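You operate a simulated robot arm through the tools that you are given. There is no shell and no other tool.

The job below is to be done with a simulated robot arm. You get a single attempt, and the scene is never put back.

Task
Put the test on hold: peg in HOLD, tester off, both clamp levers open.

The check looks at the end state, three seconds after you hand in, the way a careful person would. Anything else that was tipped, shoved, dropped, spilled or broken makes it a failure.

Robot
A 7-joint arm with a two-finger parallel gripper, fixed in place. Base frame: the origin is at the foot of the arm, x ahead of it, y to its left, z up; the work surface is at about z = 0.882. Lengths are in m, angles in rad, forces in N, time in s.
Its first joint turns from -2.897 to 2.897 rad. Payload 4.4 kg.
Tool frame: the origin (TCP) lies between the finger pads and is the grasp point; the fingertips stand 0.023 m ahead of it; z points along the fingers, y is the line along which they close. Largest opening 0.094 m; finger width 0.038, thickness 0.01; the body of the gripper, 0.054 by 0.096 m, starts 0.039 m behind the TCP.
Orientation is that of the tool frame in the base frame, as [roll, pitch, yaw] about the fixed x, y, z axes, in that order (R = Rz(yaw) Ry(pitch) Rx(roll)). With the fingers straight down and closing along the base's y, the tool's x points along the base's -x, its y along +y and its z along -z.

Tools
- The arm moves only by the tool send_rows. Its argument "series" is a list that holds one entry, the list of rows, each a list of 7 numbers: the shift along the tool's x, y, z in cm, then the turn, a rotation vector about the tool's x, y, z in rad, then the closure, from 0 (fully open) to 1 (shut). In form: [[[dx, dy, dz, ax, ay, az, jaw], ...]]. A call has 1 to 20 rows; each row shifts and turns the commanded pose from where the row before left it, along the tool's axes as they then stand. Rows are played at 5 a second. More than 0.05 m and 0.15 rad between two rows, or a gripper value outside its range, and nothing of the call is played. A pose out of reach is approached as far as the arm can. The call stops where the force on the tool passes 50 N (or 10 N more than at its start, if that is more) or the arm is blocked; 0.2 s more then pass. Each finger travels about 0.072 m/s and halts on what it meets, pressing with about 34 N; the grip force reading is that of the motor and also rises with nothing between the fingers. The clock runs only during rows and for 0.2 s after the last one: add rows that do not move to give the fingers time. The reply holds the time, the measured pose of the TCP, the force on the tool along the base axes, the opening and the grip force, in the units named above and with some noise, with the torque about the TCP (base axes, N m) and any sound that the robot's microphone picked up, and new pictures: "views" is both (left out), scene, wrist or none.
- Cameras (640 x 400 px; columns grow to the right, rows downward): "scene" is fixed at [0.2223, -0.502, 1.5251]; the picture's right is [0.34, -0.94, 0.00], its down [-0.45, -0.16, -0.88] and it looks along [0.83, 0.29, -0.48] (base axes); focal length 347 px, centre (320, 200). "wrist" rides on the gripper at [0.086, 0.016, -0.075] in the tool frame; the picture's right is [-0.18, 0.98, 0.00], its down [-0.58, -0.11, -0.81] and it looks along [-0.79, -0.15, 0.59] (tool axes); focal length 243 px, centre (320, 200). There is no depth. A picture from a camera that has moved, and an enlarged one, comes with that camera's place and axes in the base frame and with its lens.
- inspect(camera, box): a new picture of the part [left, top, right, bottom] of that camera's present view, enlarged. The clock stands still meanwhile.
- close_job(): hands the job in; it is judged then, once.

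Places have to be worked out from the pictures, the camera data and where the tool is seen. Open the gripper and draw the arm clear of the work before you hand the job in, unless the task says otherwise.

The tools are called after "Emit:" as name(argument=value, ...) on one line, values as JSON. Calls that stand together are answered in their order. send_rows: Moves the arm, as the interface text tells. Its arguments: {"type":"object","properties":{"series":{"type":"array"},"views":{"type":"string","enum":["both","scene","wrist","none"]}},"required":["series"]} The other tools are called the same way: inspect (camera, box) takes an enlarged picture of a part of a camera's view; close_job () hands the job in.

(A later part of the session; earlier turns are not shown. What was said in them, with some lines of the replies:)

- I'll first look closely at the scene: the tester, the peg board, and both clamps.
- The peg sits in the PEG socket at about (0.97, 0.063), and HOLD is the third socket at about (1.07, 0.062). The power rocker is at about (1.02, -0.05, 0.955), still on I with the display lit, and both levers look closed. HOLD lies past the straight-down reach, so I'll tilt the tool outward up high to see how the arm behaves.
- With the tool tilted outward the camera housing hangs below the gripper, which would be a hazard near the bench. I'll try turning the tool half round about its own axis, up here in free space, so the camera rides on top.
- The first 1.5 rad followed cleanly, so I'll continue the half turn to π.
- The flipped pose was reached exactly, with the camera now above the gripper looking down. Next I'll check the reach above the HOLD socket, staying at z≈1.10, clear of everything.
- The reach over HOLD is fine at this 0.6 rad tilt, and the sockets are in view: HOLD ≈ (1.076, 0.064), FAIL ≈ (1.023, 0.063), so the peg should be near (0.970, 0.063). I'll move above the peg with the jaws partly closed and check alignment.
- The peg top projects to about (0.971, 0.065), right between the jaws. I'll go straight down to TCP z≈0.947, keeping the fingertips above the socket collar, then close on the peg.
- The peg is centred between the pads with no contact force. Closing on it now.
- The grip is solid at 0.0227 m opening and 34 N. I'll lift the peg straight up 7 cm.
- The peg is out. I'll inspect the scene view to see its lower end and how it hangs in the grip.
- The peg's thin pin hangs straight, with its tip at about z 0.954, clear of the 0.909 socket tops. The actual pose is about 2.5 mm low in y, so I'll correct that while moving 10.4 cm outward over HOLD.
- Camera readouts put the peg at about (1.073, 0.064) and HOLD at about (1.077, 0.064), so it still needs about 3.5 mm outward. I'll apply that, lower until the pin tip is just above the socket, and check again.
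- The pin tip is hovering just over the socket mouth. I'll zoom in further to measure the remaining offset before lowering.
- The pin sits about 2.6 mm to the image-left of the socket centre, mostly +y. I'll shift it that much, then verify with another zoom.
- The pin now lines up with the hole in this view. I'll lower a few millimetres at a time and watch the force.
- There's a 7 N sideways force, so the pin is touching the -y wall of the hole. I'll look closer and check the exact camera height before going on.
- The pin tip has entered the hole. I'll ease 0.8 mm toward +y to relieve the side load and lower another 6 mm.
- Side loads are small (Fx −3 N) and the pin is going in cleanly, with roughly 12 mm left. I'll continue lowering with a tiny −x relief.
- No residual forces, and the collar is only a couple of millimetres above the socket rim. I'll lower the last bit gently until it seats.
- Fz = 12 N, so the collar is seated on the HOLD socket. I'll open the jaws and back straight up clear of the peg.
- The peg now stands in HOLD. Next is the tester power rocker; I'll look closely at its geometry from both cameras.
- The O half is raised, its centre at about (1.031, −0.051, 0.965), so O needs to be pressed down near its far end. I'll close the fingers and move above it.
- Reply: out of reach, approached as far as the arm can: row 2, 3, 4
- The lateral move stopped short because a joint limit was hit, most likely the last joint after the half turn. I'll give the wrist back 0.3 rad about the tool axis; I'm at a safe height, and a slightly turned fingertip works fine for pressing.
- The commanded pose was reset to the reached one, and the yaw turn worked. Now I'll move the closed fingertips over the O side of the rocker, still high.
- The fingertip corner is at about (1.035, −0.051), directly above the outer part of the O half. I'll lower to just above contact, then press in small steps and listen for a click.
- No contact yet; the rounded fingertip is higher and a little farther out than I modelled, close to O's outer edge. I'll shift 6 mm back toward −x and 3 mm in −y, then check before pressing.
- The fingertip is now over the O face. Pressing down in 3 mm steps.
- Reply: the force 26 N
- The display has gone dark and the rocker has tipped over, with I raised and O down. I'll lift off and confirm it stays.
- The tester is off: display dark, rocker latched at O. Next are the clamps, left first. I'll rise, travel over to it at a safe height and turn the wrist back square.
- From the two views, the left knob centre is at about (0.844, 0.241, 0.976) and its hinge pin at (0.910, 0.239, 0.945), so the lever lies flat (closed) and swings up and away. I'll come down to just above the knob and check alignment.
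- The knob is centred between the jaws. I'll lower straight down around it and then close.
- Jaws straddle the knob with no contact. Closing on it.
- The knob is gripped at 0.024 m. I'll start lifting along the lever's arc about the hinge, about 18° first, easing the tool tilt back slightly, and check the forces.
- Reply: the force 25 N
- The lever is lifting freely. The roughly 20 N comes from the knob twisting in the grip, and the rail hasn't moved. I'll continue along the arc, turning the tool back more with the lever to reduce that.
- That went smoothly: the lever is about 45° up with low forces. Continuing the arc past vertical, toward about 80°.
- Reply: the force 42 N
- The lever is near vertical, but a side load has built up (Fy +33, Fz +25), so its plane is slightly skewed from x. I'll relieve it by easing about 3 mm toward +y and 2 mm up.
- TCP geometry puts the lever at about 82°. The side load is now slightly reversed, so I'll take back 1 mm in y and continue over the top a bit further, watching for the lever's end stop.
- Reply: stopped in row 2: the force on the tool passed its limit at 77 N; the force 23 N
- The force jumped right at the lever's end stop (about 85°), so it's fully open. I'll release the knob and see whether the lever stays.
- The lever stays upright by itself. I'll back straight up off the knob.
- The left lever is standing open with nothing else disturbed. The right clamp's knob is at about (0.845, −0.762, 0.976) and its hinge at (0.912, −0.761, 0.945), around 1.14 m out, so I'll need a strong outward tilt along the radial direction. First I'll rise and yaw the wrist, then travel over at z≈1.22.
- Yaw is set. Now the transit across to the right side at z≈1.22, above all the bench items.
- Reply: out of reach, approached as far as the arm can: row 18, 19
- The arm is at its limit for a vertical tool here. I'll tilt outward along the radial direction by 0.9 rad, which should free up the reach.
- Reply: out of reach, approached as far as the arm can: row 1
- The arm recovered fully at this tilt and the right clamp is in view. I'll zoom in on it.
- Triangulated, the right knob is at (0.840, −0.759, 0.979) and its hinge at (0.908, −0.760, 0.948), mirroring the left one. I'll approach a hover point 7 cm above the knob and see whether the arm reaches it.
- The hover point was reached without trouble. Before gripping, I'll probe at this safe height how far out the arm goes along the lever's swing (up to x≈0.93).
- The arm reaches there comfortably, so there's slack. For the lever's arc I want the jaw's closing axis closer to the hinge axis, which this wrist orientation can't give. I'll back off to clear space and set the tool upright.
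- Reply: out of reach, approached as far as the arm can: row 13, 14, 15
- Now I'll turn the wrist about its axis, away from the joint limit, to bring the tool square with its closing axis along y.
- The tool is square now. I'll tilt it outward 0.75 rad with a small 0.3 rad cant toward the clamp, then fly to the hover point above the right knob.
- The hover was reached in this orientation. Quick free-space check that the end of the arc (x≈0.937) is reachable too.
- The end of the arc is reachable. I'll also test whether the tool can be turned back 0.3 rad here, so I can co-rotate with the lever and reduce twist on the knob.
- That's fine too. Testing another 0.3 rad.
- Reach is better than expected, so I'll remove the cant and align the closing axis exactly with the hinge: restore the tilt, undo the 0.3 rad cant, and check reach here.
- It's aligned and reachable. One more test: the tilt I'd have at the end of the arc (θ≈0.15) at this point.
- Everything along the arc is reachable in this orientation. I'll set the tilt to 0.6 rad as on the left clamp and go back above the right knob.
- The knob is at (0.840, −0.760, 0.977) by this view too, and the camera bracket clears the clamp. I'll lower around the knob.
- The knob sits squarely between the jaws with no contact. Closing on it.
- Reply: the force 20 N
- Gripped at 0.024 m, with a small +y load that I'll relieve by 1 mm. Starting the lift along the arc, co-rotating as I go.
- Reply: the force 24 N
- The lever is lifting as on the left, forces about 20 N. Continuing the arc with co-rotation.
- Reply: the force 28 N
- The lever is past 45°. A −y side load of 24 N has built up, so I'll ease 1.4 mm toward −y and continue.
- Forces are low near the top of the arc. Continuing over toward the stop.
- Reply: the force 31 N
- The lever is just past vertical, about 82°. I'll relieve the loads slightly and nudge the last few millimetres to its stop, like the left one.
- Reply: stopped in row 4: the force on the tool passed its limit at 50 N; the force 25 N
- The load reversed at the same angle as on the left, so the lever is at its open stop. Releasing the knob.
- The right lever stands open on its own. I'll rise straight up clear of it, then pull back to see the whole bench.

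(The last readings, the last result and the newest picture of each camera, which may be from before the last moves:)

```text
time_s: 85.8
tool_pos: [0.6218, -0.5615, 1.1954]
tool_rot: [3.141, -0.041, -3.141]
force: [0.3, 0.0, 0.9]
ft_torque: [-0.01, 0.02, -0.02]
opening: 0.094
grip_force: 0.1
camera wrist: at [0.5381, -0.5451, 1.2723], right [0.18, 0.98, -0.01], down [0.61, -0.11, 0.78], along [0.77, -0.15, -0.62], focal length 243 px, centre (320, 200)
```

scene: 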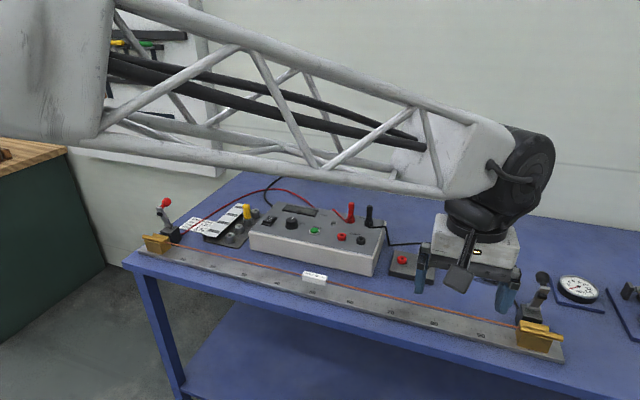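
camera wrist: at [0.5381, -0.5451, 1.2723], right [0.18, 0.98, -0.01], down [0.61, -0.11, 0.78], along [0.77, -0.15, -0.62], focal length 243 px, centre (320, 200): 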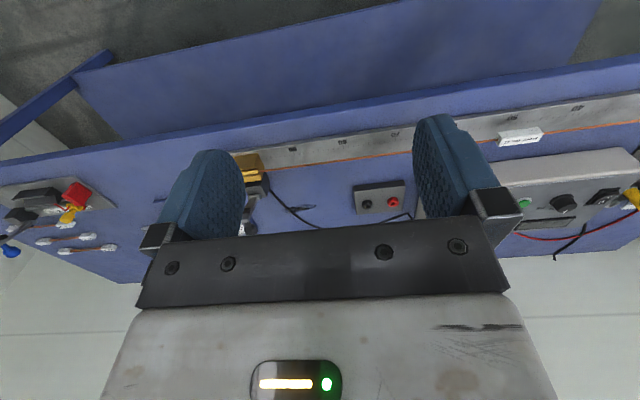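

Both levers are up. I'll draw the arm further back and up, then check every item once more.

Emit:
send_rows(series=[[[3, 2, -3, 0, 0, 0, 0], [3, 2, -3, 0, 0, 0, 0], [3, 2, -3, 0, 0, 0, 0], [3, 2, -3, 0, 0, 0, 0], [0, 0, 0, 0, 0, 0, 0], [0, 0, 0, 0, 0, 0, 0]]], views="both")

Emit:
inspect(camera="scene", box=[130, 180, 290, 280])

Emit:
inspect(camera="scene", box=[230, 190, 390, 290])

Emit:
inspect(camera="scene", box=[480, 260, 620, 360])

```text
time_s: 87.2
tool_pos: [0.5089, -0.4817, 1.3192]
tool_rot: [3.142, -0.042, -3.141]
force: [-0.3, 0.4, 0.4]
ft_torque: [0.01, 0.02, 0.01]
opening: 0.094
grip_force: 0.1
camera wrist: at [0.4251, -0.4655, 1.3965], right [0.18, 0.98, -0.01], down [0.61, -0.11, 0.78], along [0.77, -0.15, -0.62], focal length 243 px, centre (320, 200)
```

scene: 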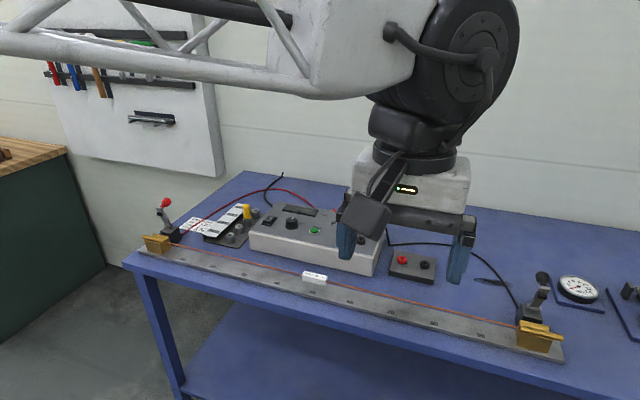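
wrist: 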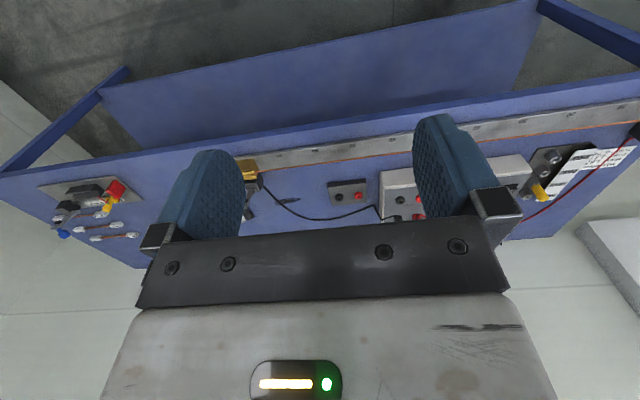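

```text
4.00 times, centred on (210, 230) of scene
camera zoom: at [0.2223, -0.502, 1.5251], right [0.34, -0.94, 0.0], down [-0.45, -0.16, -0.88], along [0.83, 0.29, -0.48], focal length 1387 px, centre (760, 80)
```

zoom: 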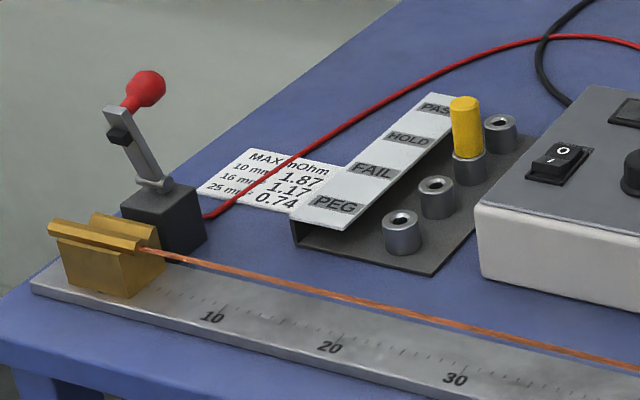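

```text
4.00 times, centred on (310, 240) of scene
camera zoom: at [0.2223, -0.502, 1.5251], right [0.34, -0.94, 0.0], down [-0.45, -0.16, -0.88], along [0.83, 0.29, -0.48], focal length 1387 px, centre (360, 40)
```

zoom: 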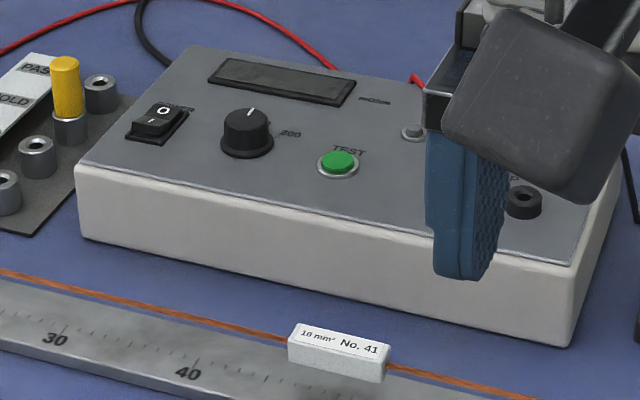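

```text
4.00 times, centred on (550, 310) of scene
camera zoom: at [0.2223, -0.502, 1.5251], right [0.34, -0.94, 0.0], down [-0.45, -0.16, -0.88], along [0.83, 0.29, -0.48], focal length 1387 px, centre (-600, -240)
```

zoom: 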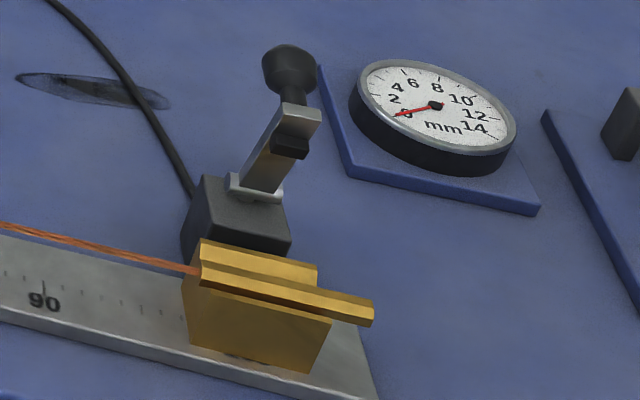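

All checks pass: the peg is seated in HOLD, the rocker is on O with the display dark, and both levers stand open. The wire, tag, leads and gauge are where they started, and the arm is clear with the gripper open. Handing in.

Emit:
close_job()

```text
The job is handed in.
```

The test is on hold, and I've handed the job in:

- **Peg:** it is seated in the HOLD socket, resting on the collar.
- **Tester:** it is off, with the power switch at O and the display dark.
- **Clamp levers:** I swung both up to their stops, about 85° from closed. Both stayed up when I let go.

In the last pictures, the wire, its tag, the leads and the gauge looked undisturbed. The arm is drawn back clear of the bench with the gripper open.

The only hard contact was when the levers met their stops. The force on the tool reached 77 N at the left clamp and 50 N at the right, and neither clamp nor the rail appeared to move.
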